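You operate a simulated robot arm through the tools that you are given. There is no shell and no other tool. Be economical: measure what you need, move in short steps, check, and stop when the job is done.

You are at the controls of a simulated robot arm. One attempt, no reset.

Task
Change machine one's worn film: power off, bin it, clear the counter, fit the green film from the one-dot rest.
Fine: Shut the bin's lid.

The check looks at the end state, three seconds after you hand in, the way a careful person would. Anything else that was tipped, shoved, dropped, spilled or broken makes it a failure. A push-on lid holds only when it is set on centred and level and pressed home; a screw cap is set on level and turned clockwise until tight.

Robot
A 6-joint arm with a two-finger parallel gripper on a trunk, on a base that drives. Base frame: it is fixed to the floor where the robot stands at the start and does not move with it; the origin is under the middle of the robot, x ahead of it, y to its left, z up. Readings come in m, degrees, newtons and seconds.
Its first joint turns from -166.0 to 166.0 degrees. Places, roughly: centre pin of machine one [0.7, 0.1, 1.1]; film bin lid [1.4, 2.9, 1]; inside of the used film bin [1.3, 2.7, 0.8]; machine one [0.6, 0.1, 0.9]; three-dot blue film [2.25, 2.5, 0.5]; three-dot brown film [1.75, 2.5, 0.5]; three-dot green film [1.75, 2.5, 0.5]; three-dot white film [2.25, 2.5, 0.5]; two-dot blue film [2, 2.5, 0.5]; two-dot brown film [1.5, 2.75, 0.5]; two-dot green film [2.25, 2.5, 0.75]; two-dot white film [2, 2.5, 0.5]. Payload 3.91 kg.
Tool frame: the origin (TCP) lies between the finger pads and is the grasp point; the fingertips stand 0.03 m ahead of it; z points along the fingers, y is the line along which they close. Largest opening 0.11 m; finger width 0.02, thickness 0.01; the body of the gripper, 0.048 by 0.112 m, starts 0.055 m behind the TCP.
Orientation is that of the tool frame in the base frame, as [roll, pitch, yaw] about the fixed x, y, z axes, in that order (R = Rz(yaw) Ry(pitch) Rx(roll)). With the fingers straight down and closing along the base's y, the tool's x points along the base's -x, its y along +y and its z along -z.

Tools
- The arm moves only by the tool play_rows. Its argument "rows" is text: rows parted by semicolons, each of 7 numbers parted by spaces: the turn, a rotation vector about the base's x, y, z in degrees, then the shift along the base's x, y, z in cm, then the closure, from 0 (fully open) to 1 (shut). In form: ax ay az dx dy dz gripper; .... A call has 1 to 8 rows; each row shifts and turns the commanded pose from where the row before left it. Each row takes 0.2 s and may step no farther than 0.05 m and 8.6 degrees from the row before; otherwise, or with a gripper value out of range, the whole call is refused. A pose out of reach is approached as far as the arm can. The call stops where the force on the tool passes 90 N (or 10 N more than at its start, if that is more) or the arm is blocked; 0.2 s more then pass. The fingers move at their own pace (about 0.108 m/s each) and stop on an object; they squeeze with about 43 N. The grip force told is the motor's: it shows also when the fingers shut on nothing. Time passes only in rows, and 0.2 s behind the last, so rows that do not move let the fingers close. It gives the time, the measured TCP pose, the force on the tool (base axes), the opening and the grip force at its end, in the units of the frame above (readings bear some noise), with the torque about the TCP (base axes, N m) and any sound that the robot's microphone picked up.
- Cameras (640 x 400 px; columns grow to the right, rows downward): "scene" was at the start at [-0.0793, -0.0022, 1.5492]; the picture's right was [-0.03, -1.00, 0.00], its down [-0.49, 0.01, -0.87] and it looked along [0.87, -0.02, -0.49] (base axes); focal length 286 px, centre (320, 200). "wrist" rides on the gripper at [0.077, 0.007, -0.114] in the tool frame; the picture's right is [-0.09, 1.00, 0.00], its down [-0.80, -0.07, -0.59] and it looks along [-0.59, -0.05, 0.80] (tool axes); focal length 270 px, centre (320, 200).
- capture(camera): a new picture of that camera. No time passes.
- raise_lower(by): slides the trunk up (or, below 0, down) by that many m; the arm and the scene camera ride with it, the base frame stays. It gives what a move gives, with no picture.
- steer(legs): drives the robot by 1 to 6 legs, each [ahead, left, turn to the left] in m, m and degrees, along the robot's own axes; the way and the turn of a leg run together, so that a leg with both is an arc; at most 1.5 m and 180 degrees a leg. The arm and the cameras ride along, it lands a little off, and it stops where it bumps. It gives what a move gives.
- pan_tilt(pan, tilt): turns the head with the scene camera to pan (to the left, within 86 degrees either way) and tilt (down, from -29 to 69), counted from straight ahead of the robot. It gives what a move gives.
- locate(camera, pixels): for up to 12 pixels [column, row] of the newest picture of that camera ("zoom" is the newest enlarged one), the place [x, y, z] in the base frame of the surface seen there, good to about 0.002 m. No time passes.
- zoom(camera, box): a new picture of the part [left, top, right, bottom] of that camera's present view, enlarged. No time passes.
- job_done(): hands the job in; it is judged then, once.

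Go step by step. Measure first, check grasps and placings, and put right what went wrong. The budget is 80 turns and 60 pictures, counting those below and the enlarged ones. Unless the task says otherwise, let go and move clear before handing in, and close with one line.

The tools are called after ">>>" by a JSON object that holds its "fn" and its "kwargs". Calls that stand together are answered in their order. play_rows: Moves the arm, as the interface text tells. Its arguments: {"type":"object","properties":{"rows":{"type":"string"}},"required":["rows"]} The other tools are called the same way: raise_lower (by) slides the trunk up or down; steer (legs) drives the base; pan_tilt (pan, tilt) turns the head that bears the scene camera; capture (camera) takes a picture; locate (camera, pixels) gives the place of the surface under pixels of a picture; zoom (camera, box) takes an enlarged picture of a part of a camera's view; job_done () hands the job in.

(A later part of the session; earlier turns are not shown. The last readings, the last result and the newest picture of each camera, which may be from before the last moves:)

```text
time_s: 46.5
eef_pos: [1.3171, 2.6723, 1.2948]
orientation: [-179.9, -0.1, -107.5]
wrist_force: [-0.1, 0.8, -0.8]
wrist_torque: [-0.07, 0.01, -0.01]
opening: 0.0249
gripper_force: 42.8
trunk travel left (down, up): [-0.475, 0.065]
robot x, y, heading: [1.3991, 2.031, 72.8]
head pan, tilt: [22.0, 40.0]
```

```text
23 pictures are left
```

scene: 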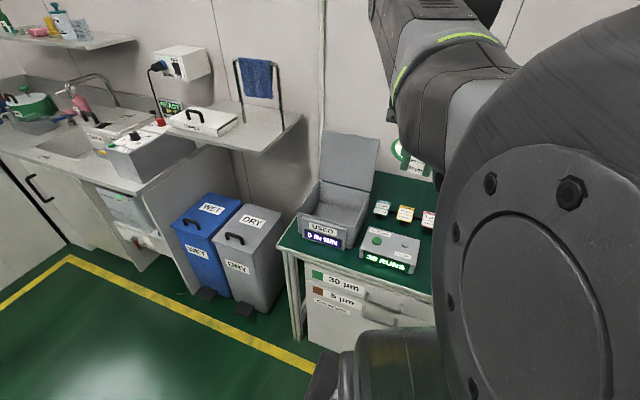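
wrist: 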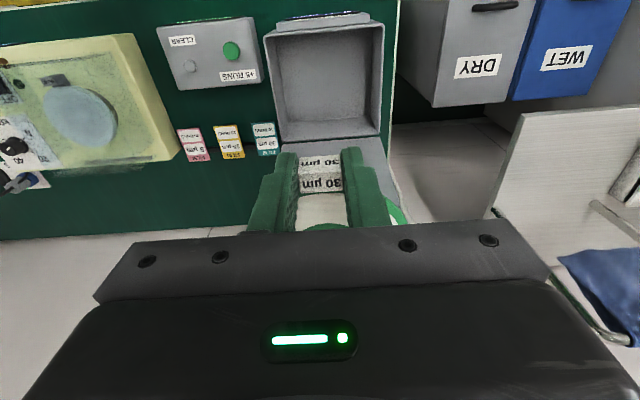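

The bin centre works out at (1.322, 2.738), so the TCP should go to about (1.303, 2.676). I correct by 1.5 cm and come down mostly with the trunk.

>>> {"fn": "play_rows", "kwargs": {"rows": "0 0 0 -1.4 0.45 0 1"}}

>>> {"fn": "raise_lower", "kwargs": {"by": -0.34}}

>>> {"fn": "capture", "kwargs": {"camera": "wrist"}}

```text
time_s: 46.9
eef_pos: [1.3032, 2.677, 1.2936]
orientation: [179.9, 0.0, -107.6]
wrist_force: [0.6, 0.6, -0.3]
wrist_torque: [-0.07, 0.0, 0.01]
opening: 0.0246
gripper_force: 43.0
trunk travel left (down, up): [-0.475, 0.065]
robot x, y, heading: [1.4008, 2.0318, 72.8]
head pan, tilt: [22.0, 40.0]
```

```text
time_s: 50.2
eef_pos: [1.3033, 2.6764, 0.9541]
orientation: [-180.0, 0.0, -107.6]
wrist_force: [1.0, 0.2, -0.3]
wrist_torque: [0.0, 0.03, 0.01]
opening: 0.025
gripper_force: 42.9
trunk travel left (down, up): [-0.135, 0.405]
robot x, y, heading: [1.3962, 2.0311, 73.0]
head pan, tilt: [22.0, 40.0]
```

```text
22 pictures are left
```

wrist: 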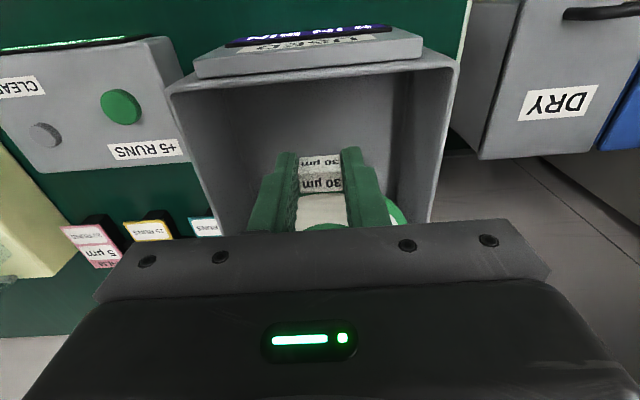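

The film is centred over the bin. I lower it inside, open a little, and rise.

>>> {"fn": "play_rows", "kwargs": {"rows": "0 0 0 0 0 -3 1;0 0 0 0 0 -3 1;0 0 0 0 0 -3 1;0 0 0 0 0 -2.5 1;0 0 0 0 0 0 0.55;0 0 0 0 0 0 0.55"}}

>>> {"fn": "play_rows", "kwargs": {"rows": "0 0 0 0 0 3 0.55;0 0 0 0 0 4.5 0.55;0 0 0 0 0 4.5 0.55;0 0 0 0 0 4.5 0.55;0 0 0 0 0 3 0.55"}}

>>> {"fn": "capture", "kwargs": {"camera": "wrist"}}

```text
time_s: 51.6
eef_pos: [1.3032, 2.6758, 0.8382]
orientation: [180.0, 0.0, -107.6]
wrist_force: [0.0, 0.6, 0.2]
wrist_torque: [0.04, 0.01, 0.02]
opening: 0.0494
gripper_force: 0.1
trunk travel left (down, up): [-0.135, 0.405]
robot x, y, heading: [1.3951, 2.0304, 73.0]
head pan, tilt: [22.0, 40.0]
```

```text
time_s: 52.8
eef_pos: [1.3101, 2.6533, 0.9933]
orientation: [179.9, 0.3, -107.6]
wrist_force: [-0.2, -0.6, 0.2]
wrist_torque: [-0.05, 0.03, -0.02]
opening: 0.0493
gripper_force: 0.0
out of reach, approached as far as the arm can: row 4, 5
trunk travel left (down, up): [-0.135, 0.405]
robot x, y, heading: [1.3968, 2.032, 72.9]
head pan, tilt: [22.0, 40.0]
```

```text
21 pictures are left
```

wrist: 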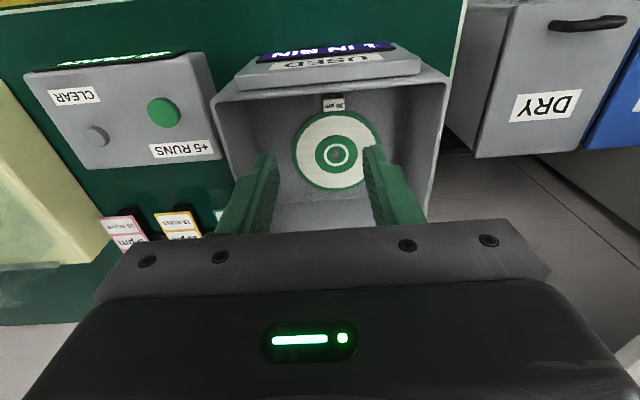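

The worn film lies in the bin. Next is the counter: CLEAR is at (1.568, 2.597, 0.82); I move above it with fingers closed.

>>> {"fn": "play_rows", "kwargs": {"rows": "0 0 0 4.3 -1.2 0 1;0 0 0 4.3 -1 0 1;0 0 0 4.3 -1 -1 1;0 0 0 4.3 -0.8 -2 1;0 0 0 4.3 -0.8 -2 1;0 0 0 4.3 -0.8 0 1"}}

>>> {"fn": "capture", "kwargs": {"camera": "wrist"}}

```text
time_s: 54.2
eef_pos: [1.5658, 2.5967, 0.9463]
orientation: [179.9, 0.0, -107.4]
wrist_force: [0.1, -0.7, 0.5]
wrist_torque: [-0.01, -0.07, 0.0]
opening: 0.0
gripper_force: 37.6
trunk travel left (down, up): [-0.135, 0.405]
robot x, y, heading: [1.3994, 2.0358, 72.8]
head pan, tilt: [22.0, 40.0]
```

```text
20 pictures are left
```

wrist: 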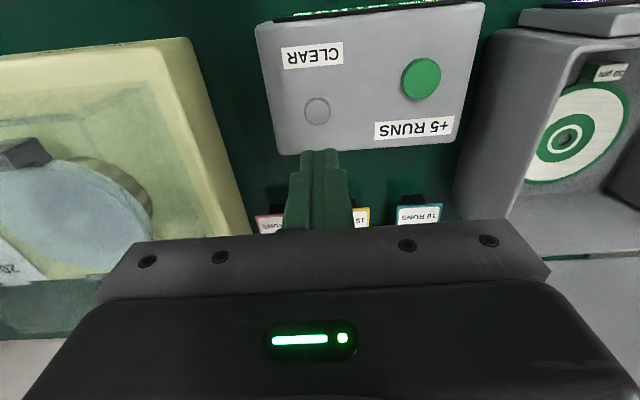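

>>> {"fn": "locate", "kwargs": {"camera": "wrist", "pixels": [[317, 109], [305, 109], [330, 109]]}}

>>> {"fn": "play_rows", "kwargs": {"rows": "0 0 0 0 0 -4 1;0 0 0 0 0 -3 1;0 0 0 0 0 -1.5 1"}}

>>> {"fn": "play_rows", "kwargs": {"rows": "0 0 0 0.1 0 -0.9 1;0 0 0 0 0 -0.3 1;0 0 0 0 0 -0.3 1"}}

>>> {"fn": "capture", "kwargs": {"camera": "wrist"}}

```text
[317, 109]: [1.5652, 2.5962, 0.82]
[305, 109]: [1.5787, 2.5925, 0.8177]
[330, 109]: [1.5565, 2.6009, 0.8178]
```

```text
time_s: 55.0
eef_pos: [1.5654, 2.5944, 0.8587]
orientation: [-180.0, 0.0, -107.6]
wrist_force: [0.0, 0.7, -0.3]
wrist_torque: [-0.02, 0.02, 0.03]
opening: 0.0001
gripper_force: 37.2
trunk travel left (down, up): [-0.135, 0.405]
robot x, y, heading: [1.4007, 2.0302, 72.9]
head pan, tilt: [22.0, 40.0]
```

```text
time_s: 55.8
eef_pos: [1.5675, 2.5952, 0.8454]
orientation: [180.0, 0.1, -107.6]
wrist_force: [1.1, -0.3, 1.4]
wrist_torque: [-0.02, 0.0, 0.0]
opening: 0.0
gripper_force: 38.0
trunk travel left (down, up): [-0.135, 0.405]
robot x, y, heading: [1.3972, 2.0294, 72.7]
head pan, tilt: [22.0, 40.0]
heard: click
```

```text
19 pictures are left
```

wrist: 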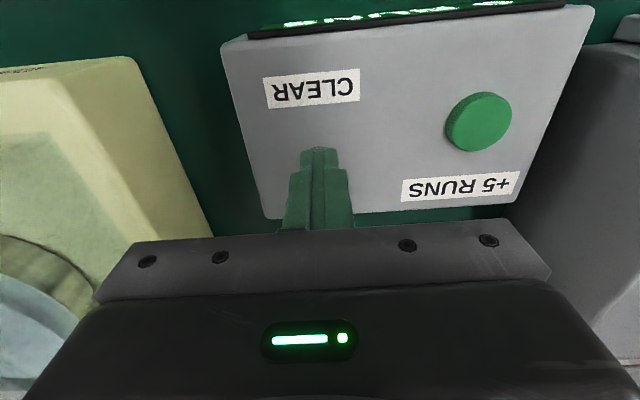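

A click was heard. I rise, lift the trunk for the lid work, and check both displays with the scene camera.

>>> {"fn": "play_rows", "kwargs": {"rows": "0 0 0 0 0 4 1;0 0 0 -1 -3 4 1;0 0 0 -1.5 -4.5 0 1;0 0 0 -1.5 -4.5 0 1;0 0 0 -1.5 -4.5 0 1"}}

>>> {"fn": "raise_lower", "kwargs": {"by": 0.3}}

>>> {"fn": "capture", "kwargs": {"camera": "scene"}}

```text
refused: row 2 steps farther than a row can; nothing moved
```

```text
time_s: 58.8
eef_pos: [1.567, 2.5943, 1.1456]
orientation: [-179.9, 0.0, -107.6]
wrist_force: [0.2, -0.1, 0.2]
wrist_torque: [0.0, 0.01, -0.03]
opening: 0.0001
gripper_force: 37.5
trunk travel left (down, up): [-0.435, 0.105]
robot x, y, heading: [1.3981, 2.0284, 72.7]
head pan, tilt: [22.0, 40.0]
```

```text
18 pictures are left
```

scene: 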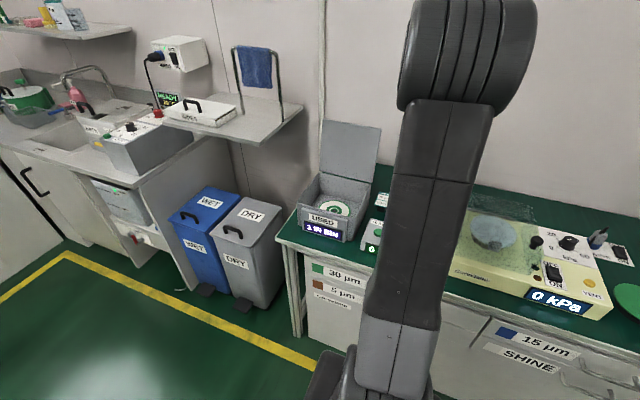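

The bin reads "1 IN BIN". I locate lid edges and the wall behind it.

>>> {"fn": "locate", "kwargs": {"camera": "scene", "pixels": [[323, 122], [380, 130], [351, 127], [324, 150], [374, 165], [322, 175], [367, 183], [350, 105], [300, 150], [314, 30], [345, 150], [390, 170]]}}

>>> {"fn": "zoom", "kwargs": {"camera": "scene", "box": [295, 110, 395, 180]}}

```text
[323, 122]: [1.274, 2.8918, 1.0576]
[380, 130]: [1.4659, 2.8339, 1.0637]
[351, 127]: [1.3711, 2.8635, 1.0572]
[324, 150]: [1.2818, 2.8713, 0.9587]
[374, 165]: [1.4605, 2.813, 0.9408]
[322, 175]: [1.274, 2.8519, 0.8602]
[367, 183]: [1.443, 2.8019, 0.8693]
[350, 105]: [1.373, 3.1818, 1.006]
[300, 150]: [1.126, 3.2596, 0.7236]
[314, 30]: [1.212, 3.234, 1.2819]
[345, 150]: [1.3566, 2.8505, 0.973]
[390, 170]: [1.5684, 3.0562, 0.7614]
```

```text
5.71 times, centred on (345, 145) of scene
```

zoom: 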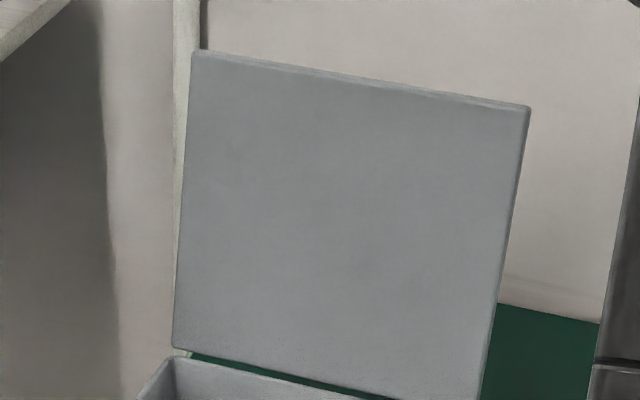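

There's 0.3 m between lid top (z 1.06) and wall, so I can reach behind it and tip it forward. I drive left and forward to bring it in reach.

>>> {"fn": "steer", "kwargs": {"legs": [[0, 0.25, 0], [0.1, 0, 0]]}}

>>> {"fn": "capture", "kwargs": {"camera": "wrist"}}

```text
time_s: 61.4
eef_pos: [1.3613, 2.7697, 1.145]
orientation: [180.0, -0.2, -107.7]
wrist_force: [0.1, -0.5, -0.2]
wrist_torque: [-0.03, -0.02, 0.01]
opening: 0.0001
gripper_force: 37.8
trunk travel left (down, up): [-0.435, 0.105]
robot x, y, heading: [1.1889, 2.2042, 72.8]
head pan, tilt: [22.0, 40.0]
```

```text
16 pictures are left
```

wrist: 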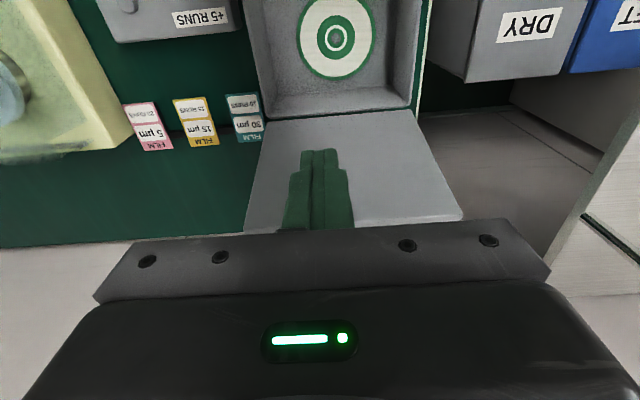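

The fingers are over the bin in front of the lid. I pass over its top, then go down behind it.

>>> {"fn": "play_rows", "kwargs": {"rows": "0 0 0 1.1 3.5 1 1;0 0 0 1.45 4.6 0 1;0 0 0 1.45 4.6 0 1;0 0 0 0.75 2.4 0 1"}}

>>> {"fn": "play_rows", "kwargs": {"rows": "0 0 0 0 0 -4 1;0 0 0 0 0 -4 1;0 0 0 0 0 -3 1"}}

>>> {"fn": "capture", "kwargs": {"camera": "wrist"}}

```text
time_s: 62.4
eef_pos: [1.4073, 2.9209, 1.1525]
orientation: [-179.9, -0.2, -107.7]
wrist_force: [0.8, 0.4, -0.6]
wrist_torque: [-0.04, 0.0, -0.03]
opening: 0.0
gripper_force: 37.8
trunk travel left (down, up): [-0.435, 0.105]
robot x, y, heading: [1.1899, 2.2046, 72.9]
head pan, tilt: [22.0, 40.0]
```

```text
time_s: 63.2
eef_pos: [1.4106, 2.919, 1.04]
orientation: [-179.9, -0.1, -107.8]
wrist_force: [-0.8, 0.2, -0.4]
wrist_torque: [-0.02, 0.02, 0.0]
opening: 0.0
gripper_force: 37.9
trunk travel left (down, up): [-0.435, 0.105]
robot x, y, heading: [1.1941, 2.1989, 72.9]
head pan, tilt: [22.0, 40.0]
```

```text
15 pictures are left
```

wrist: 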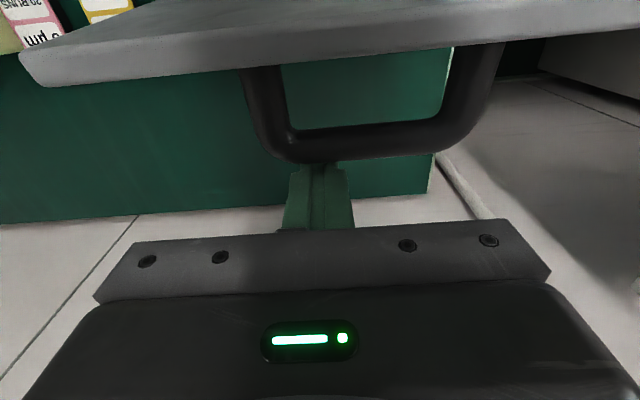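

I'm behind the lid; it has a handle on its back, which I can push. I pull slowly toward the robot.

>>> {"fn": "play_rows", "kwargs": {"rows": "0 0 0 -0.6 -1.9 0 1;0 0 0 -0.6 -1.9 0 1;0 0 0 -0.6 -1.9 0 1;0 0 0 -0.6 -1.9 0 1;0 0 0 -0.6 -1.9 0 1"}}

>>> {"fn": "capture", "kwargs": {"camera": "wrist"}}

```text
time_s: 64.4
eef_pos: [1.3781, 2.8216, 1.0441]
orientation: [-180.0, 0.0, -107.8]
wrist_force: [-0.7, 0.0, 0.3]
wrist_torque: [-0.02, -0.02, 0.01]
opening: 0.0
gripper_force: 37.6
trunk travel left (down, up): [-0.435, 0.105]
robot x, y, heading: [1.1933, 2.2067, 72.8]
head pan, tilt: [22.0, 40.0]
```

```text
14 pictures are left
```

wrist: 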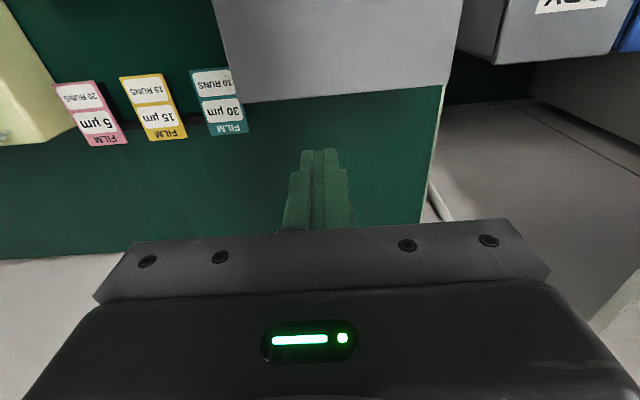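

The lid seems to have swung shut. I retract and drive back-right to stand before the 30 µm drawer, then check bin and counter.

>>> {"fn": "play_rows", "kwargs": {"rows": "0 0 0 -1.35 -4.3 0.5 1;0 0 0 -1.35 -4.3 0.5 1;0 0 0 -1.35 -4.3 0.5 1;0 0 0 -1.35 -4.3 0.5 1;0 0 0 -1.35 -4.3 0 1;0 0 0 -1.35 -4.3 0 1;0 0 0 -1.35 -4.3 0 1"}}

>>> {"fn": "steer", "kwargs": {"legs": [[-0.3, 0, 0], [0, -0.2, 0]]}}

>>> {"fn": "capture", "kwargs": {"camera": "wrist"}}

```text
time_s: 66.0
eef_pos: [1.2833, 2.5241, 1.0635]
orientation: [180.0, 0.1, -107.8]
wrist_force: [0.4, -0.1, 0.1]
wrist_torque: [0.0, -0.06, 0.0]
opening: 0.0
gripper_force: 38.0
trunk travel left (down, up): [-0.435, 0.105]
robot x, y, heading: [1.1865, 2.1981, 72.8]
head pan, tilt: [22.0, 40.0]
```

```text
time_s: 69.2
eef_pos: [1.3855, 2.1788, 1.0629]
orientation: [179.9, 0.0, -107.9]
wrist_force: [0.2, 0.0, -1.1]
wrist_torque: [0.01, 0.0, -0.01]
opening: 0.0
gripper_force: 38.0
trunk travel left (down, up): [-0.435, 0.105]
robot x, y, heading: [1.2864, 1.8571, 72.5]
head pan, tilt: [22.0, 40.0]
```

```text
13 pictures are left
```

wrist: 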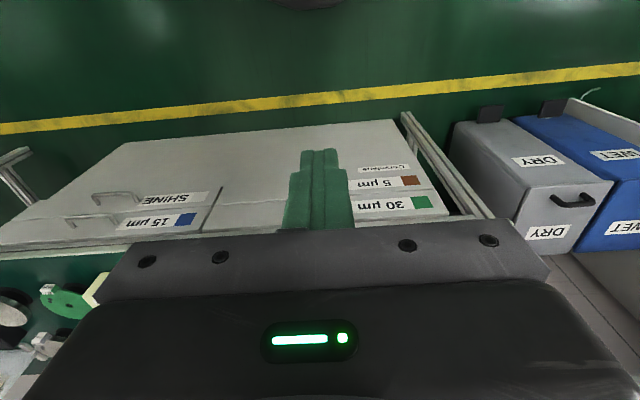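

I'm squared up in front of the drawer. I turn the tool to point at the bench with fingers closing vertically, and lower the trunk.

>>> {"fn": "play_rows", "kwargs": {"rows": "3.236 -6.205 4.948 0.36 1.14 0 0.5;3.236 -6.205 4.948 0.36 1.14 0 0.5;3.236 -6.205 4.948 0.36 1.14 0 0.5;3.236 -6.205 4.948 0.36 1.14 0 0.5;3.236 -6.205 4.948 0.36 1.14 0 0.5;3.236 -6.205 4.948 0.36 1.14 0 0.5;3.236 -6.205 4.948 0.36 1.14 0 0.5"}}

>>> {"fn": "play_rows", "kwargs": {"rows": "3.236 -6.205 4.948 0.36 1.14 0 0.5;3.236 -6.205 4.948 0.36 1.14 0 0.5;3.236 -6.205 4.948 0.36 1.14 0 0.5;3.236 -6.205 4.948 0 0 0 0.5;3.236 -6.205 4.948 0 0 0 0.5;3.236 -6.205 4.948 0 0 0 0.5;3.236 -6.205 4.948 0 0 0 0.5"}}

>>> {"fn": "raise_lower", "kwargs": {"by": -0.38}}

>>> {"fn": "capture", "kwargs": {"camera": "wrist"}}

```text
time_s: 70.8
eef_pos: [1.4107, 2.2596, 1.0626]
orientation: [-135.0, 19.8, -62.8]
wrist_force: [-0.5, -0.1, 0.2]
wrist_torque: [-0.02, -0.02, 0.0]
opening: 0.0547
gripper_force: 0.1
trunk travel left (down, up): [-0.435, 0.105]
robot x, y, heading: [1.2919, 1.8576, 72.7]
head pan, tilt: [22.0, 40.0]
```

```text
time_s: 72.4
eef_pos: [1.3184, 2.3152, 1.0748]
orientation: [-89.9, 0.3, -17.8]
wrist_force: [1.5, 0.3, -0.8]
wrist_torque: [0.04, 0.0, 0.0]
opening: 0.0549
gripper_force: 0.1
out of reach, approached as far as the arm can: row 4, 5, 6, 7
trunk travel left (down, up): [-0.435, 0.105]
robot x, y, heading: [1.2936, 1.8543, 72.6]
head pan, tilt: [22.0, 40.0]
```

```text
time_s: 76.1
eef_pos: [1.3188, 2.3141, 0.6946]
orientation: [-90.1, 0.4, -18.0]
wrist_force: [0.1, 0.3, 0.5]
wrist_torque: [-0.01, -0.01, -0.02]
opening: 0.055
gripper_force: 0.0
trunk travel left (down, up): [-0.055, 0.485]
robot x, y, heading: [1.2891, 1.859, 72.7]
head pan, tilt: [22.0, 40.0]
```

```text
12 pictures are left
```

wrist: 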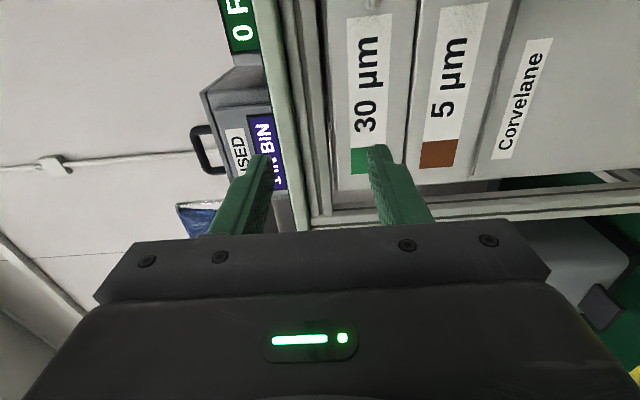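

The tool points at the drawers, the lid's handle shows shut at (205,150), and the counter shows "0 R…". I move right toward the 30 µm handle and look.

>>> {"fn": "play_rows", "kwargs": {"rows": "0 0 0 3.5 0 -1.3 0.5;0 0 0 3.5 0 -1.3 0.5;0 0 0 3.5 0 -1.3 0.5;0 0 0 3.5 0 -1.3 0.5"}}

>>> {"fn": "capture", "kwargs": {"camera": "wrist"}}

```text
time_s: 77.1
eef_pos: [1.3215, 2.3248, 0.6611]
orientation: [-89.9, 0.4, -18.5]
wrist_force: [-1.0, -0.2, -0.3]
wrist_torque: [-0.05, -0.04, -0.01]
opening: 0.0549
gripper_force: 0.1
out of reach, approached as far as the arm can: row 1, 2, 3, 4
trunk travel left (down, up): [-0.055, 0.485]
robot x, y, heading: [1.2911, 1.8583, 72.7]
head pan, tilt: [22.0, 40.0]
```

```text
11 pictures are left
```

wrist: 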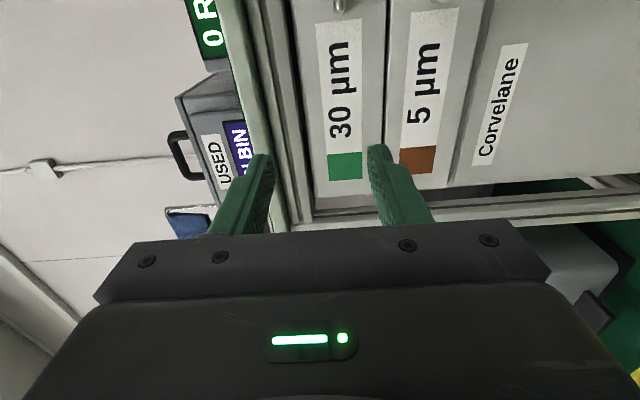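

That direction is at an arm limit, so I'll position by driving the base instead. First I measure the handle end at (339,5).

>>> {"fn": "steer", "kwargs": {"legs": [[0, -0.13, 0]]}}

>>> {"fn": "capture", "kwargs": {"camera": "wrist"}}

```text
time_s: 78.4
eef_pos: [1.4461, 2.2865, 0.6611]
orientation: [-90.0, 0.5, -18.5]
wrist_force: [-0.2, 0.3, -0.6]
wrist_torque: [-0.01, -0.02, -0.02]
opening: 0.0548
gripper_force: 0.0
trunk travel left (down, up): [-0.055, 0.485]
robot x, y, heading: [1.4143, 1.8168, 72.5]
head pan, tilt: [22.0, 40.0]
```

```text
10 pictures are left
```

wrist: 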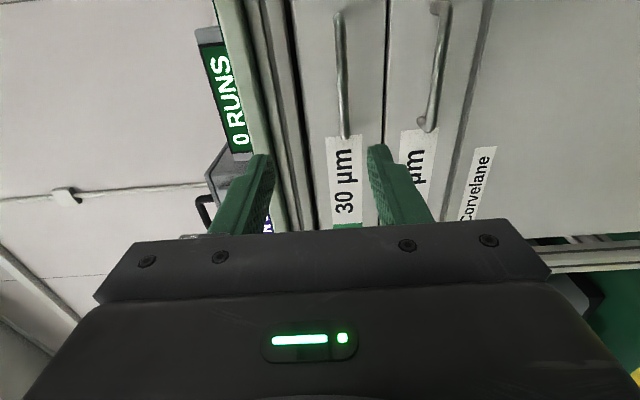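

The counter reads "0 RUNS". I locate the 30 µm handle's ends and middle.

>>> {"fn": "locate", "kwargs": {"camera": "wrist", "pixels": [[338, 15], [341, 75], [346, 134], [342, 100], [365, 75], [432, 70], [318, 75], [300, 75], [280, 75]]}}

```text
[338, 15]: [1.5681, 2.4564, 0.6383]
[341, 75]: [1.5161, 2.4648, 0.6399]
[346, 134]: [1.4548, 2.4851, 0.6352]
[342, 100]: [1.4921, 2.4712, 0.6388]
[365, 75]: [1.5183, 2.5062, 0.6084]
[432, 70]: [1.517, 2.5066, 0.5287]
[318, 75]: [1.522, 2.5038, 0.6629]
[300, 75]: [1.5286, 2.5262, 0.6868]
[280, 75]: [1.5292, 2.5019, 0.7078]
```

The bar is centred at (1.513, 2.466, 0.639), 9.5 cm-long, 19 cm ahead. I lower the trunk 2.2 cm and drive forward to straddle it.

>>> {"fn": "raise_lower", "kwargs": {"by": -0.022}}

>>> {"fn": "steer", "kwargs": {"legs": [[0.17, 0, 0]]}}

>>> {"fn": "capture", "kwargs": {"camera": "wrist"}}

```text
time_s: 79.1
eef_pos: [1.4448, 2.2859, 0.6392]
orientation: [-90.0, 0.4, -18.4]
wrist_force: [0.4, -0.5, 1.0]
wrist_torque: [0.03, -0.02, 0.0]
opening: 0.055
gripper_force: 0.0
trunk travel left (down, up): [-0.033, 0.507]
robot x, y, heading: [1.4181, 1.8223, 72.5]
head pan, tilt: [22.0, 40.0]
```

```text
time_s: 80.5
eef_pos: [1.4939, 2.4474, 0.6402]
orientation: [-90.0, 0.4, -18.3]
wrist_force: [-0.3, 0.2, -0.2]
wrist_torque: [-0.03, 0.02, 0.0]
opening: 0.0552
gripper_force: 0.1
trunk travel left (down, up): [-0.033, 0.507]
robot x, y, heading: [1.4651, 1.9795, 72.6]
head pan, tilt: [22.0, 40.0]
```

```text
9 pictures are left
```

wrist: 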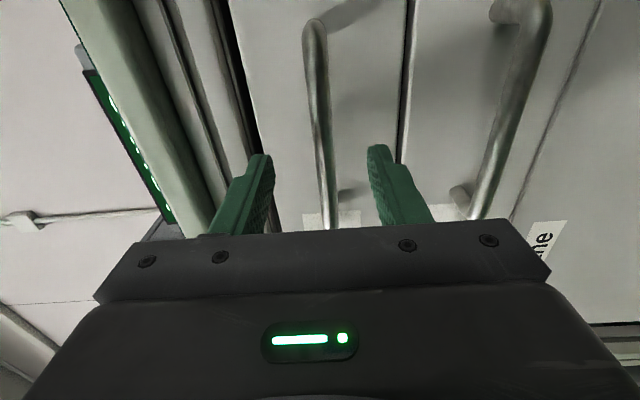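

The bar runs between the fingers at (325,130). I inch forward 1.2 cm and close.

>>> {"fn": "steer", "kwargs": {"legs": [[0.012, 0, 0]]}}

>>> {"fn": "play_rows", "kwargs": {"rows": "0 0 0 0 0 0 1;0 0 0 0 0 0 1;0 0 0 0 0 0 1"}}

```text
time_s: 81.3
eef_pos: [1.4983, 2.4576, 0.6383]
orientation: [-90.0, 0.4, -18.4]
wrist_force: [0.5, -0.2, 0.2]
wrist_torque: [0.01, 0.02, 0.0]
opening: 0.0549
gripper_force: 0.1
trunk travel left (down, up): [-0.033, 0.507]
robot x, y, heading: [1.4696, 1.9892, 72.6]
head pan, tilt: [22.0, 40.0]
```

```text
time_s: 82.1
eef_pos: [1.4976, 2.4576, 0.6365]
orientation: [-90.4, 0.3, -18.3]
wrist_force: [-1.1, -5.0, -30.8]
wrist_torque: [-0.66, -0.1, 0.18]
opening: 0.0116
gripper_force: 44.7
trunk travel left (down, up): [-0.033, 0.507]
robot x, y, heading: [1.4692, 1.9878, 72.7]
head pan, tilt: [22.0, 40.0]
```

The bar is gripped (opening 1.2 cm). I pull the drawer open by driving back.

>>> {"fn": "steer", "kwargs": {"legs": [[-0.22, 0, 0]]}}

>>> {"fn": "pan_tilt", "kwargs": {"pan": 0, "tilt": 55}}

>>> {"fn": "capture", "kwargs": {"camera": "scene"}}

```text
time_s: 83.7
eef_pos: [1.4309, 2.251, 0.6365]
orientation: [-90.5, 0.3, -18.2]
wrist_force: [-10.1, 4.5, -42.7]
wrist_torque: [-0.88, -0.04, 0.43]
opening: 0.0115
gripper_force: 45.0
trunk travel left (down, up): [-0.033, 0.507]
robot x, y, heading: [1.4058, 1.7807, 72.8]
head pan, tilt: [22.0, 40.0]
```

```text
time_s: 84.6
eef_pos: [1.4319, 2.25, 0.6363]
orientation: [-90.6, 0.3, -18.1]
wrist_force: [-3.5, -0.3, -23.7]
wrist_torque: [-0.5, -0.18, 0.8]
opening: 0.0115
gripper_force: 45.3
trunk travel left (down, up): [-0.033, 0.507]
robot x, y, heading: [1.4098, 1.7852, 73.1]
head pan, tilt: [0.0, 55.0]
```

```text
8 pictures are left
```

scene: 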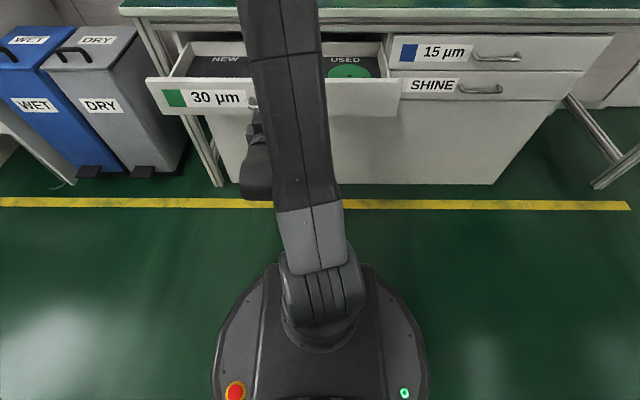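

The drawer is open about 21 cm, with NEW and USED sections. I release, back off, raise the trunk, and turn the tool down again to look inside.

>>> {"fn": "play_rows", "kwargs": {"rows": "0 0 0 0 0 0 0.5;0 0 0 0 0 0 0.5"}}

>>> {"fn": "steer", "kwargs": {"legs": [[-0.12, 0, 0]]}}

>>> {"fn": "raise_lower", "kwargs": {"by": 0.38}}

>>> {"fn": "play_rows", "kwargs": {"rows": "-3.236 6.205 -4.948 0 0 0 0.5;-3.236 6.205 -4.948 0 0 0 0.5;-3.236 6.205 -4.948 0 0 0 0.5;-3.236 6.205 -4.948 0 0 0 0.5;-3.236 6.205 -4.948 0 0 0 0.5;-3.236 6.205 -4.948 0 0 0 0.5;-3.236 6.205 -4.948 0 0 0 0.5"}}

>>> {"fn": "play_rows", "kwargs": {"rows": "-3.236 6.205 -4.948 0 0 0 0.5;-3.236 6.205 -4.948 0 0 0 0.5;-3.236 6.205 -4.948 0 0 0 0.5;-3.236 6.205 -4.948 0 0 0 0.5;-3.236 6.205 -4.948 0 0 0 0.5;-3.236 6.205 -4.948 0 0 0 0.5;-3.236 6.205 -4.948 0 0 0 0.5"}}

```text
time_s: 85.2
eef_pos: [1.4321, 2.2502, 0.6376]
orientation: [-90.2, 0.4, -18.3]
wrist_force: [-0.6, -0.8, -0.6]
wrist_torque: [0.03, -0.02, 0.04]
opening: 0.055
gripper_force: 0.1
trunk travel left (down, up): [-0.033, 0.507]
robot x, y, heading: [1.4017, 1.7789, 72.8]
head pan, tilt: [0.0, 55.0]
```

```text
time_s: 86.5
eef_pos: [1.3947, 2.1341, 0.6371]
orientation: [-90.3, 0.4, -18.1]
wrist_force: [0.5, 0.3, 0.0]
wrist_torque: [-0.01, 0.03, -0.03]
opening: 0.0548
gripper_force: 0.0
trunk travel left (down, up): [-0.033, 0.507]
robot x, y, heading: [1.369, 1.6686, 73.0]
head pan, tilt: [0.0, 55.0]
```

```text
time_s: 90.1
eef_pos: [1.3955, 2.1341, 1.017]
orientation: [-90.4, 0.4, -18.2]
wrist_force: [0.0, -0.7, -0.1]
wrist_torque: [0.03, 0.01, -0.01]
opening: 0.055
gripper_force: 0.1
trunk travel left (down, up): [-0.413, 0.127]
robot x, y, heading: [1.3643, 1.6635, 72.6]
head pan, tilt: [0.0, 55.0]
```

```text
time_s: 91.7
eef_pos: [1.3945, 2.1333, 1.0175]
orientation: [-135.7, 19.3, -63.2]
wrist_force: [0.0, 0.3, -0.3]
wrist_torque: [-0.01, -0.01, 0.0]
opening: 0.0551
gripper_force: 0.0
trunk travel left (down, up): [-0.413, 0.127]
robot x, y, heading: [1.3704, 1.6708, 72.5]
head pan, tilt: [0.0, 55.0]
```

```text
time_s: 93.3
eef_pos: [1.3956, 2.1331, 1.0181]
orientation: [179.5, -0.8, -107.9]
wrist_force: [-0.9, -1.1, 0.4]
wrist_torque: [0.01, 0.0, 0.0]
opening: 0.0551
gripper_force: 0.0
trunk travel left (down, up): [-0.413, 0.127]
robot x, y, heading: [1.3682, 1.6649, 72.8]
head pan, tilt: [0.0, 55.0]
```

The tool points down again. I drive forward to look into the drawer.

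>>> {"fn": "steer", "kwargs": {"legs": [[0.13, 0, 0]]}}

>>> {"fn": "capture", "kwargs": {"camera": "wrist"}}

```text
time_s: 94.6
eef_pos: [1.4347, 2.2584, 1.0178]
orientation: [179.6, -0.6, -107.8]
wrist_force: [-0.4, 0.0, -0.7]
wrist_torque: [-0.01, -0.04, 0.01]
opening: 0.0549
gripper_force: 0.1
trunk travel left (down, up): [-0.413, 0.127]
robot x, y, heading: [1.4107, 1.7878, 73.1]
head pan, tilt: [0.0, 55.0]
```

```text
7 pictures are left
```

wrist: 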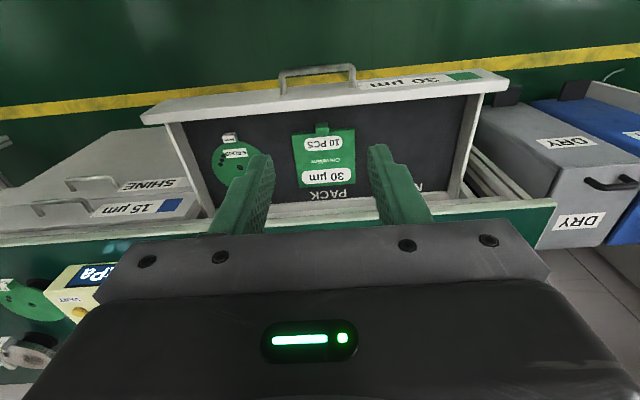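

The drawer shows a used-section green film at (235,155), a 30 µm pack, and the NEW section behind the right finger. I enlarge to see dots.

>>> {"fn": "zoom", "kwargs": {"camera": "wrist", "box": [170, 85, 500, 225]}}

```text
1.94 times, centred on (335, 155) of wrist
```

zoom: 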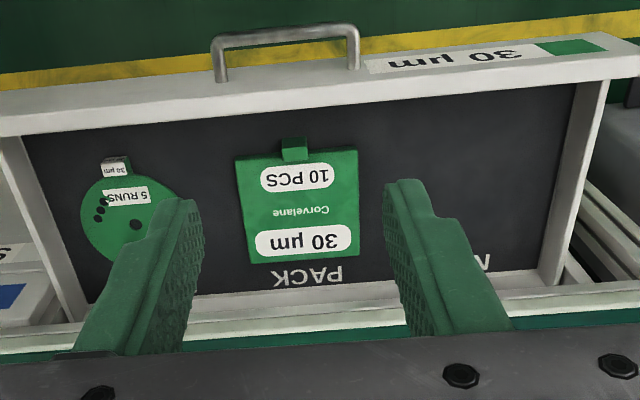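

The drawer film bears three dots and "5 RUNS", and NEW is empty, so the wanted one is elsewhere — likely the round rests on the bench right of the vacuum box. I drive right and look from above.

>>> {"fn": "steer", "kwargs": {"legs": [[0, -0.5, 0], [0.15, 0, 0]]}}

>>> {"fn": "raise_lower", "kwargs": {"by": 0.12}}

>>> {"fn": "play_rows", "kwargs": {"rows": "0 0 0 1.2 3.9 0 0.5;0 0 0 1.2 3.9 0 0.5;0 0 0 1.2 3.9 0 0.5;0 0 0 1.2 3.9 0 0.5"}}

>>> {"fn": "capture", "kwargs": {"camera": "wrist"}}

```text
time_s: 98.5
eef_pos: [1.9526, 2.2579, 1.0164]
orientation: [179.6, -0.7, -109.3]
wrist_force: [-0.9, 1.0, -0.2]
wrist_torque: [-0.02, 0.0, 0.01]
opening: 0.0549
gripper_force: 0.0
trunk travel left (down, up): [-0.413, 0.127]
robot x, y, heading: [1.9134, 1.7917, 71.3]
head pan, tilt: [0.0, 55.0]
```

```text
time_s: 100.0
eef_pos: [1.9535, 2.2578, 1.1368]
orientation: [179.6, -0.7, -109.2]
wrist_force: [0.9, 0.1, 0.6]
wrist_torque: [-0.02, -0.02, -0.01]
opening: 0.0549
gripper_force: 0.0
trunk travel left (down, up): [-0.533, 0.007]
robot x, y, heading: [1.9113, 1.7913, 71.4]
head pan, tilt: [0.0, 55.0]
```

```text
time_s: 101.0
eef_pos: [2.0032, 2.4125, 1.1395]
orientation: [179.6, -0.7, -109.5]
wrist_force: [-0.8, 0.0, -0.1]
wrist_torque: [-0.01, -0.01, 0.02]
opening: 0.0549
gripper_force: 0.0
trunk travel left (down, up): [-0.533, 0.007]
robot x, y, heading: [1.9129, 1.7878, 71.4]
head pan, tilt: [0.0, 55.0]
```

```text
5 pictures are left
```

wrist: 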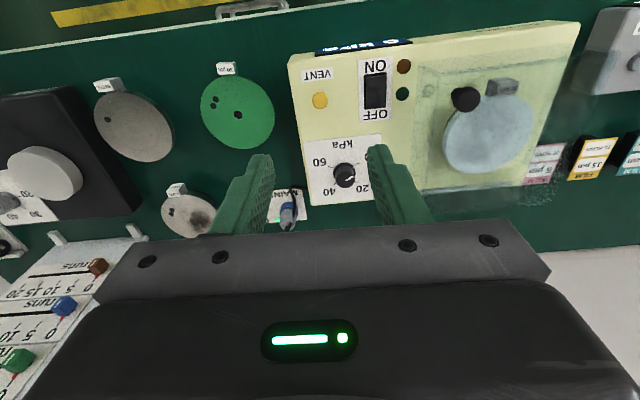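

On the bench there are a green disc at (238,105) with dark dots and two gray discs with flags. I enlarge and locate them.

>>> {"fn": "zoom", "kwargs": {"camera": "wrist", "box": [80, 50, 300, 245]}}

>>> {"fn": "locate", "kwargs": {"camera": "wrist", "pixels": [[238, 113], [137, 130], [190, 215], [226, 68], [108, 84], [176, 190], [225, 100], [490, 130], [106, 118]]}}

```text
2.05 times, centred on (190, 148) of wrist
```

zoom: 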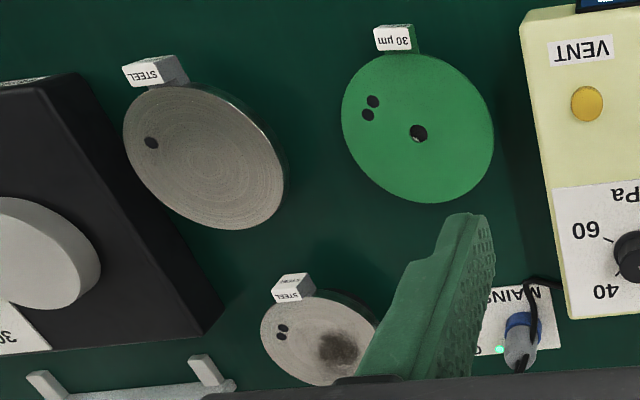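

```text
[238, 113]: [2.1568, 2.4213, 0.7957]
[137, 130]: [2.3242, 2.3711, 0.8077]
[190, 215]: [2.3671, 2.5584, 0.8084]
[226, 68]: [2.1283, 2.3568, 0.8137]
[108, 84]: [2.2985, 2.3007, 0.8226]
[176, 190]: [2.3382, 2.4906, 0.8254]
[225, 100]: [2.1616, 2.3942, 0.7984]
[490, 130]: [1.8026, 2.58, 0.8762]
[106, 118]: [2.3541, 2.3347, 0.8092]
```

The bench green film bears two dots and the drawer's three, so the *rest's* own marking must be checked. I retract, lower the head for a side view of the hub below the green disc.

>>> {"fn": "play_rows", "kwargs": {"rows": "0 0 0 -1.2 -3.9 0 0.5;0 0 0 -1.2 -3.9 0 0.5;0 0 0 -1.2 -3.9 0 0.5;0 0 0 -1.2 -3.9 0 0.5;0 0 0 -1.2 -3.9 0 0.5;0 0 0 -1.2 -3.9 0 0.5;0 0 0 -1.2 -3.9 0 0.5"}}

>>> {"fn": "raise_lower", "kwargs": {"by": -0.4}}

>>> {"fn": "pan_tilt", "kwargs": {"pan": -8, "tilt": 30}}

>>> {"fn": "zoom", "kwargs": {"camera": "scene", "box": [180, 100, 580, 350]}}

```text
time_s: 102.6
eef_pos: [1.92, 2.135, 1.1416]
orientation: [179.6, -0.6, -109.4]
wrist_force: [0.3, -0.2, 1.2]
wrist_torque: [0.01, -0.01, 0.01]
opening: 0.055
gripper_force: 0.0
trunk travel left (down, up): [-0.533, 0.007]
robot x, y, heading: [1.9129, 1.7923, 71.4]
head pan, tilt: [0.0, 55.0]
```

```text
time_s: 106.4
eef_pos: [1.9202, 2.1357, 0.7407]
orientation: [179.5, -0.7, -109.3]
wrist_force: [0.3, -0.3, 0.5]
wrist_torque: [0.0, -0.04, 0.02]
opening: 0.055
gripper_force: 0.1
trunk travel left (down, up): [-0.133, 0.407]
robot x, y, heading: [1.9129, 1.7879, 71.5]
head pan, tilt: [0.0, 55.0]
```

```text
time_s: 107.3
eef_pos: [1.9185, 2.1347, 0.7401]
orientation: [179.7, -0.7, -109.3]
wrist_force: [0.1, 0.0, 0.1]
wrist_torque: [0.02, 0.01, 0.02]
opening: 0.0547
gripper_force: 0.1
trunk travel left (down, up): [-0.133, 0.407]
robot x, y, heading: [1.9143, 1.789, 71.3]
head pan, tilt: [-8.0, 30.0]
```

```text
1.60 times, centred on (380, 225) of scene
```

zoom: 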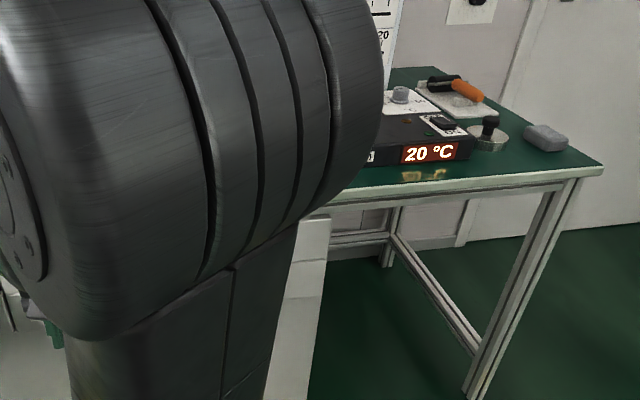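

The arm blocks that view, and 3 pictures remain, so I'll check the rest's mark when lifting the film. First I close the drawer while the hand is free: back off, go left, and tilt the closed fingers forward.

>>> {"fn": "steer", "kwargs": {"legs": [[-0.2, 0, 0], [0, 0.48, 1.2]]}}

>>> {"fn": "play_rows", "kwargs": {"rows": "8.1 -2.55 0 0.3 0.95 0 1;8.1 -2.55 0 0.3 0.95 0 1;8.1 -2.55 0 0.3 0.95 0 1;8.1 -2.55 0 0.3 0.95 0 1;8.1 -2.55 0 0.3 0.95 0 1;8.1 -2.55 0 0 0 0 1"}}

>>> {"fn": "raise_lower", "kwargs": {"by": -0.082}}

```text
time_s: 111.3
eef_pos: [1.3965, 2.0938, 0.7402]
orientation: [179.5, -0.7, -107.9]
wrist_force: [0.2, -0.5, 0.5]
wrist_torque: [0.0, -0.01, -0.03]
opening: 0.055
gripper_force: 0.1
trunk travel left (down, up): [-0.133, 0.407]
robot x, y, heading: [1.3982, 1.7485, 72.7]
head pan, tilt: [-8.0, 30.0]
```

```text
time_s: 112.7
eef_pos: [1.412, 2.1412, 0.7392]
orientation: [178.8, 50.1, -108.6]
wrist_force: [-1.2, -0.6, -1.0]
wrist_torque: [0.04, -0.03, -0.03]
opening: 0.0001
gripper_force: 37.8
trunk travel left (down, up): [-0.133, 0.407]
robot x, y, heading: [1.3991, 1.7474, 72.9]
head pan, tilt: [-8.0, 30.0]
```

```text
time_s: 113.9
eef_pos: [1.41, 2.1417, 0.6591]
orientation: [179.1, 50.3, -108.1]
wrist_force: [0.0, -0.6, 0.2]
wrist_torque: [-0.01, -0.01, -0.04]
opening: 0.0001
gripper_force: 37.8
trunk travel left (down, up): [-0.051, 0.489]
robot x, y, heading: [1.3994, 1.748, 72.7]
head pan, tilt: [-8.0, 30.0]
```

The tip would meet the handle bar, so I shift 10 cm right to press on the drawer's face, then push by driving forward.

>>> {"fn": "play_rows", "kwargs": {"rows": "0 0 0 3.2 -1 0 1;0 0 0 3.2 -1 0 1;0 0 0 3.2 -1 0 1"}}

>>> {"fn": "steer", "kwargs": {"legs": [[0.335, 0, 0]]}}

```text
time_s: 114.7
eef_pos: [1.4412, 2.1317, 0.6579]
orientation: [179.0, 50.2, -108.1]
wrist_force: [-0.1, 0.2, 0.8]
wrist_torque: [0.01, 0.03, 0.02]
opening: 0.0
gripper_force: 37.9
out of reach, approached as far as the arm can: row 2, 3
trunk travel left (down, up): [-0.051, 0.489]
robot x, y, heading: [1.3981, 1.7478, 73.0]
head pan, tilt: [-8.0, 30.0]
```

```text
time_s: 116.9
eef_pos: [1.5415, 2.4325, 0.6571]
orientation: [179.0, 50.2, -108.7]
wrist_force: [-9.0, -37.8, 38.0]
wrist_torque: [0.2, -0.17, -0.09]
opening: 0.0
gripper_force: 37.8
trunk travel left (down, up): [-0.051, 0.489]
robot x, y, heading: [1.4977, 2.0576, 72.2]
head pan, tilt: [-8.0, 30.0]
stopped in leg 1: the force on the tool passed its limit (the readings are from after the stop); the commanded pose is now the measured one
```

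The push ended against the stop with the bar back at its shut position (f≈2.806), so the drawer is closed. I back off, move right to the green film, raise and level the tool.

>>> {"fn": "steer", "kwargs": {"legs": [[-0.2, 0, 0], [0, -0.5, 0]]}}

>>> {"fn": "raise_lower", "kwargs": {"by": 0.33}}

>>> {"fn": "play_rows", "kwargs": {"rows": "-8 2.7 0 0 0 0 0.6;-8 2.7 0 0 0 0 0.6;-8 2.7 0 0 0 0 0.6;-8 2.7 0 0 0 0 0.6;-8 2.7 0 0 0 0 0.6;-8 2.7 0 0 0 0 0.6"}}

```text
time_s: 121.1
eef_pos: [1.9633, 2.0868, 0.6542]
orientation: [179.0, 49.6, -109.0]
wrist_force: [0.4, 0.3, -0.2]
wrist_torque: [0.01, -0.05, 0.02]
opening: 0.0
gripper_force: 37.6
trunk travel left (down, up): [-0.051, 0.489]
robot x, y, heading: [1.9157, 1.7076, 71.8]
head pan, tilt: [-8.0, 30.0]
```

```text
time_s: 124.3
eef_pos: [1.964, 2.0863, 0.9851]
orientation: [179.1, 49.7, -109.0]
wrist_force: [-0.1, -1.6, -0.3]
wrist_torque: [0.01, 0.0, 0.01]
opening: 0.0
gripper_force: 37.6
trunk travel left (down, up): [-0.381, 0.159]
robot x, y, heading: [1.9132, 1.71, 72.0]
head pan, tilt: [-8.0, 30.0]
```

```text
time_s: 125.7
eef_pos: [1.9644, 2.0943, 0.9928]
orientation: [179.2, 4.7, -109.1]
wrist_force: [0.5, 0.3, 0.8]
wrist_torque: [-0.01, 0.01, 0.0]
opening: 0.0438
gripper_force: 0.1
out of reach, approached as far as the arm can: row 1
trunk travel left (down, up): [-0.381, 0.159]
robot x, y, heading: [1.9146, 1.7073, 72.1]
head pan, tilt: [-8.0, 30.0]
```

The tool is nearly level. I straighten it, set the yaw to the tab's direction, and move above the green film's tab.

>>> {"fn": "play_rows", "kwargs": {"rows": "-4.7 0.78 -4.7 2.34 3.75 0 0.6;0 0 0 2.34 3.75 -0.5 0.6;0 0 0 2.34 3.75 -0.5 0.6;0 0 0 2.34 3.75 -0.5 0.6;0 0 0 2.34 3.75 -1 0.6;0 0 0 2.34 3.75 -1 0.6;0 0 0 2.3 3.75 -1 0.6"}}

>>> {"fn": "capture", "kwargs": {"camera": "wrist"}}

```text
time_s: 127.3
eef_pos: [2.1254, 2.3587, 0.9504]
orientation: [-179.7, 0.2, -113.9]
wrist_force: [0.0, 0.4, 0.1]
wrist_torque: [0.01, 0.0, 0.03]
opening: 0.044
gripper_force: 0.1
trunk travel left (down, up): [-0.381, 0.159]
robot x, y, heading: [1.9166, 1.7081, 71.7]
head pan, tilt: [-8.0, 30.0]
```

```text
2 pictures are left
```

wrist: 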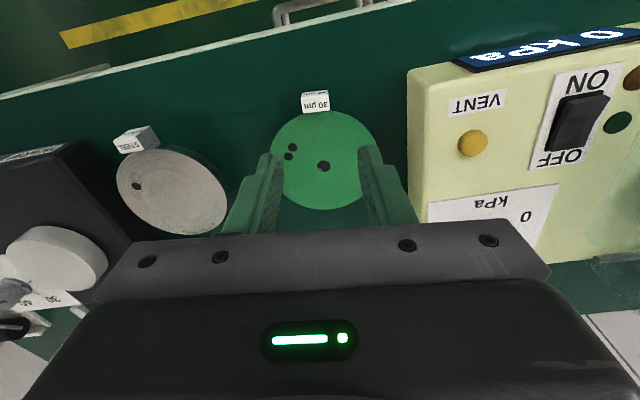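

The fingers line up with the tab at (315,100). I measure tab and hole, then descend in steps.

>>> {"fn": "locate", "kwargs": {"camera": "wrist", "pixels": [[315, 97], [315, 104], [303, 101], [327, 101], [323, 166], [340, 130], [315, 92], [276, 150], [372, 150]]}}

```text
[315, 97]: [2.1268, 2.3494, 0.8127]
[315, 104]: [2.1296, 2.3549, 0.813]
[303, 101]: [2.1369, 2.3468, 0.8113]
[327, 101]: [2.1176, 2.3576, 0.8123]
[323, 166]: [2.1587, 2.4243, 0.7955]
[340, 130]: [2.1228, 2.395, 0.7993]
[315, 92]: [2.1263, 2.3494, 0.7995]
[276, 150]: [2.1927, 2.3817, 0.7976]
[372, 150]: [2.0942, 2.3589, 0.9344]
```

I centre on the tab top (2.1275, 2.354), go down to grip depth, and close.

>>> {"fn": "play_rows", "kwargs": {"rows": "0 0 0 0.2 -0.45 -3 0.6;0 0 0 0 0 -3.5 0.6;0 0 0 0 0 -3.5 0.6;0 0 0 0 0 -2.4 0.6;0 0 0 0 0 0 1;0 0 0 0 0 0 1;0 0 0 0 0 0 1"}}

>>> {"fn": "play_rows", "kwargs": {"rows": "0 0 0 0 0 0.3 1"}}

```text
time_s: 128.9
eef_pos: [2.1302, 2.3528, 0.824]
orientation: [-179.7, 0.0, -113.9]
wrist_force: [0.0, 0.5, 0.5]
wrist_torque: [0.02, -0.03, -0.03]
opening: 0.0247
gripper_force: 42.9
trunk travel left (down, up): [-0.381, 0.159]
robot x, y, heading: [1.9152, 1.7077, 72.0]
head pan, tilt: [-8.0, 30.0]
```

```text
time_s: 129.3
eef_pos: [2.1296, 2.3525, 0.8293]
orientation: [-179.7, 0.2, -113.9]
wrist_force: [0.3, 0.5, -1.0]
wrist_torque: [-0.02, 0.03, -0.03]
opening: 0.0249
gripper_force: 43.0
trunk travel left (down, up): [-0.381, 0.159]
robot x, y, heading: [1.9168, 1.7083, 71.9]
head pan, tilt: [-8.0, 30.0]
```

The grip holds and the film lifts freely. I raise it and shift aside to see the rest's marking under it.

>>> {"fn": "play_rows", "kwargs": {"rows": "0 0 0 0 0 2 1;0 0 0 0 0 4 1;0 0 0 0 0 4.5 1;0 0 0 0 0 4.5 1;0 0 0 -4.6 1.4 0 1;0 0 0 -4.6 1.4 0 1;0 0 0 -4.6 1.4 0 1"}}

>>> {"fn": "zoom", "kwargs": {"camera": "wrist", "box": [100, 60, 440, 240]}}

```text
time_s: 130.9
eef_pos: [1.9909, 2.3968, 0.9833]
orientation: [-179.6, 0.1, -114.0]
wrist_force: [-0.6, -0.3, -0.5]
wrist_torque: [0.0, 0.04, 0.01]
opening: 0.0249
gripper_force: 43.2
trunk travel left (down, up): [-0.381, 0.159]
robot x, y, heading: [1.9192, 1.7075, 71.9]
head pan, tilt: [-8.0, 30.0]
```

```text
1.88 times, centred on (270, 150) of wrist
```

zoom: 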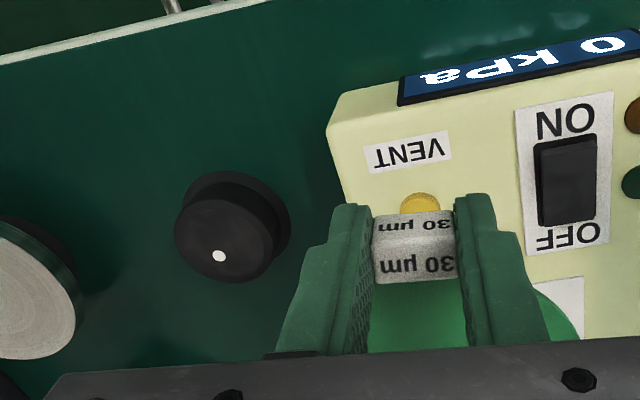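

The rest under it has exactly one dot: right film, held well. I retract, raise, and drive back the way I came.

>>> {"fn": "raise_lower", "kwargs": {"by": 0.15}}

>>> {"fn": "play_rows", "kwargs": {"rows": "0 0 0 -1.4 -4.4 1.5 1;0 0 0 -1.4 -4.4 1.5 1;0 0 0 -1.4 -4.4 1.5 1;0 0 0 -1.4 -4.4 1.5 1;0 0 0 -1.4 -4.4 1.5 1;0 0 0 -1.4 -4.4 1.5 1;0 0 0 -1 -3 3 1;0 0 0 0 0 4 1"}}

>>> {"fn": "steer", "kwargs": {"legs": [[0, 0.8, 0], [0, 0, -72]]}}

```text
time_s: 132.7
eef_pos: [1.9908, 2.3967, 1.1326]
orientation: [-179.8, 0.1, -113.9]
wrist_force: [-0.6, 0.0, -1.2]
wrist_torque: [-0.03, 0.05, 0.01]
opening: 0.0247
gripper_force: 43.3
trunk travel left (down, up): [-0.531, 0.009]
robot x, y, heading: [1.9135, 1.7095, 71.8]
head pan, tilt: [-8.0, 30.0]
```

```text
time_s: 134.5
eef_pos: [1.8966, 2.1022, 1.2923]
orientation: [-179.7, 0.1, -114.0]
wrist_force: [-1.3, -0.2, 0.6]
wrist_torque: [-0.02, 0.02, -0.02]
opening: 0.0246
gripper_force: 42.9
trunk travel left (down, up): [-0.531, 0.009]
robot x, y, heading: [1.9203, 1.7106, 71.9]
head pan, tilt: [-8.0, 30.0]
```

```text
time_s: 141.7
eef_pos: [1.5487, 2.0946, 1.2925]
orientation: [-179.7, 0.2, 175.4]
wrist_force: [0.0, -0.5, -0.8]
wrist_torque: [-0.02, 0.04, 0.02]
opening: 0.0245
gripper_force: 43.0
trunk travel left (down, up): [-0.531, 0.009]
robot x, y, heading: [1.1823, 1.946, 1.1]
head pan, tilt: [-8.0, 30.0]
```

Heading is 1.1° at (1.18, 1.95). I drive back and right to the machine.

>>> {"fn": "steer", "kwargs": {"legs": [[-1.17, -0.42, -1.1], [0, -1.45, 0]]}}

```text
time_s: 154.7
eef_pos: [0.4192, 0.1951, 1.2917]
orientation: [-179.8, 0.2, 173.2]
wrist_force: [-0.7, -0.2, 0.0]
wrist_torque: [0.01, 0.05, -0.02]
opening: 0.0249
gripper_force: 43.1
trunk travel left (down, up): [-0.531, 0.009]
robot x, y, heading: [0.0515, 0.0616, -1.0]
head pan, tilt: [-8.0, 30.0]
```

Back at the machine. From the grasp readings the hole lies 7.6 cm ahead of the TCP; the pin is at (0.6513, 0.0514), so the TCP goal is (0.578, 0.0714) with yaw 162.5°. I move above it.

>>> {"fn": "play_rows", "kwargs": {"rows": "0 0 -2.14 3.18 -2.47 0 1;0 0 -2.14 3.18 -2.47 0 1;0 0 -2.14 3.18 -2.47 0 1;0 0 -2.14 3.18 -2.47 0 1;0 0 -2.14 3.17 -2.49 0 1;0 0 0 0 0 -4 1;0 0 0 0 0 -4 1;0 0 0 0 0 0 1"}}

>>> {"fn": "play_rows", "kwargs": {"rows": "0 0 0 0 0 -3 1;0 0 0 0 0 0 1"}}

>>> {"fn": "play_rows", "kwargs": {"rows": "0 0 0 0 0 -2 1;0 0 0 0 0 0 1"}}

```text
time_s: 156.4
eef_pos: [0.5794, 0.0718, 1.2124]
orientation: [-179.8, 0.2, 162.6]
wrist_force: [-0.9, 0.4, -0.4]
wrist_torque: [0.03, 0.03, 0.01]
opening: 0.0246
gripper_force: 42.6
trunk travel left (down, up): [-0.531, 0.009]
robot x, y, heading: [0.0493, 0.0585, -1.1]
head pan, tilt: [-8.0, 30.0]
```

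```text
time_s: 157.1
eef_pos: [0.5799, 0.0733, 1.1824]
orientation: [-179.7, 0.2, 162.4]
wrist_force: [0.2, -0.3, 0.1]
wrist_torque: [-0.01, 0.01, 0.01]
opening: 0.0247
gripper_force: 43.1
trunk travel left (down, up): [-0.531, 0.009]
robot x, y, heading: [0.0476, 0.0602, -0.9]
head pan, tilt: [-8.0, 30.0]
```

```text
time_s: 157.7
eef_pos: [0.5798, 0.0731, 1.1626]
orientation: [-179.7, 0.1, 162.5]
wrist_force: [-0.3, -0.7, 0.0]
wrist_torque: [0.01, 0.03, 0.03]
opening: 0.0246
gripper_force: 42.9
trunk travel left (down, up): [-0.531, 0.009]
robot x, y, heading: [0.0494, 0.0616, -0.9]
head pan, tilt: [-8.0, 30.0]
```

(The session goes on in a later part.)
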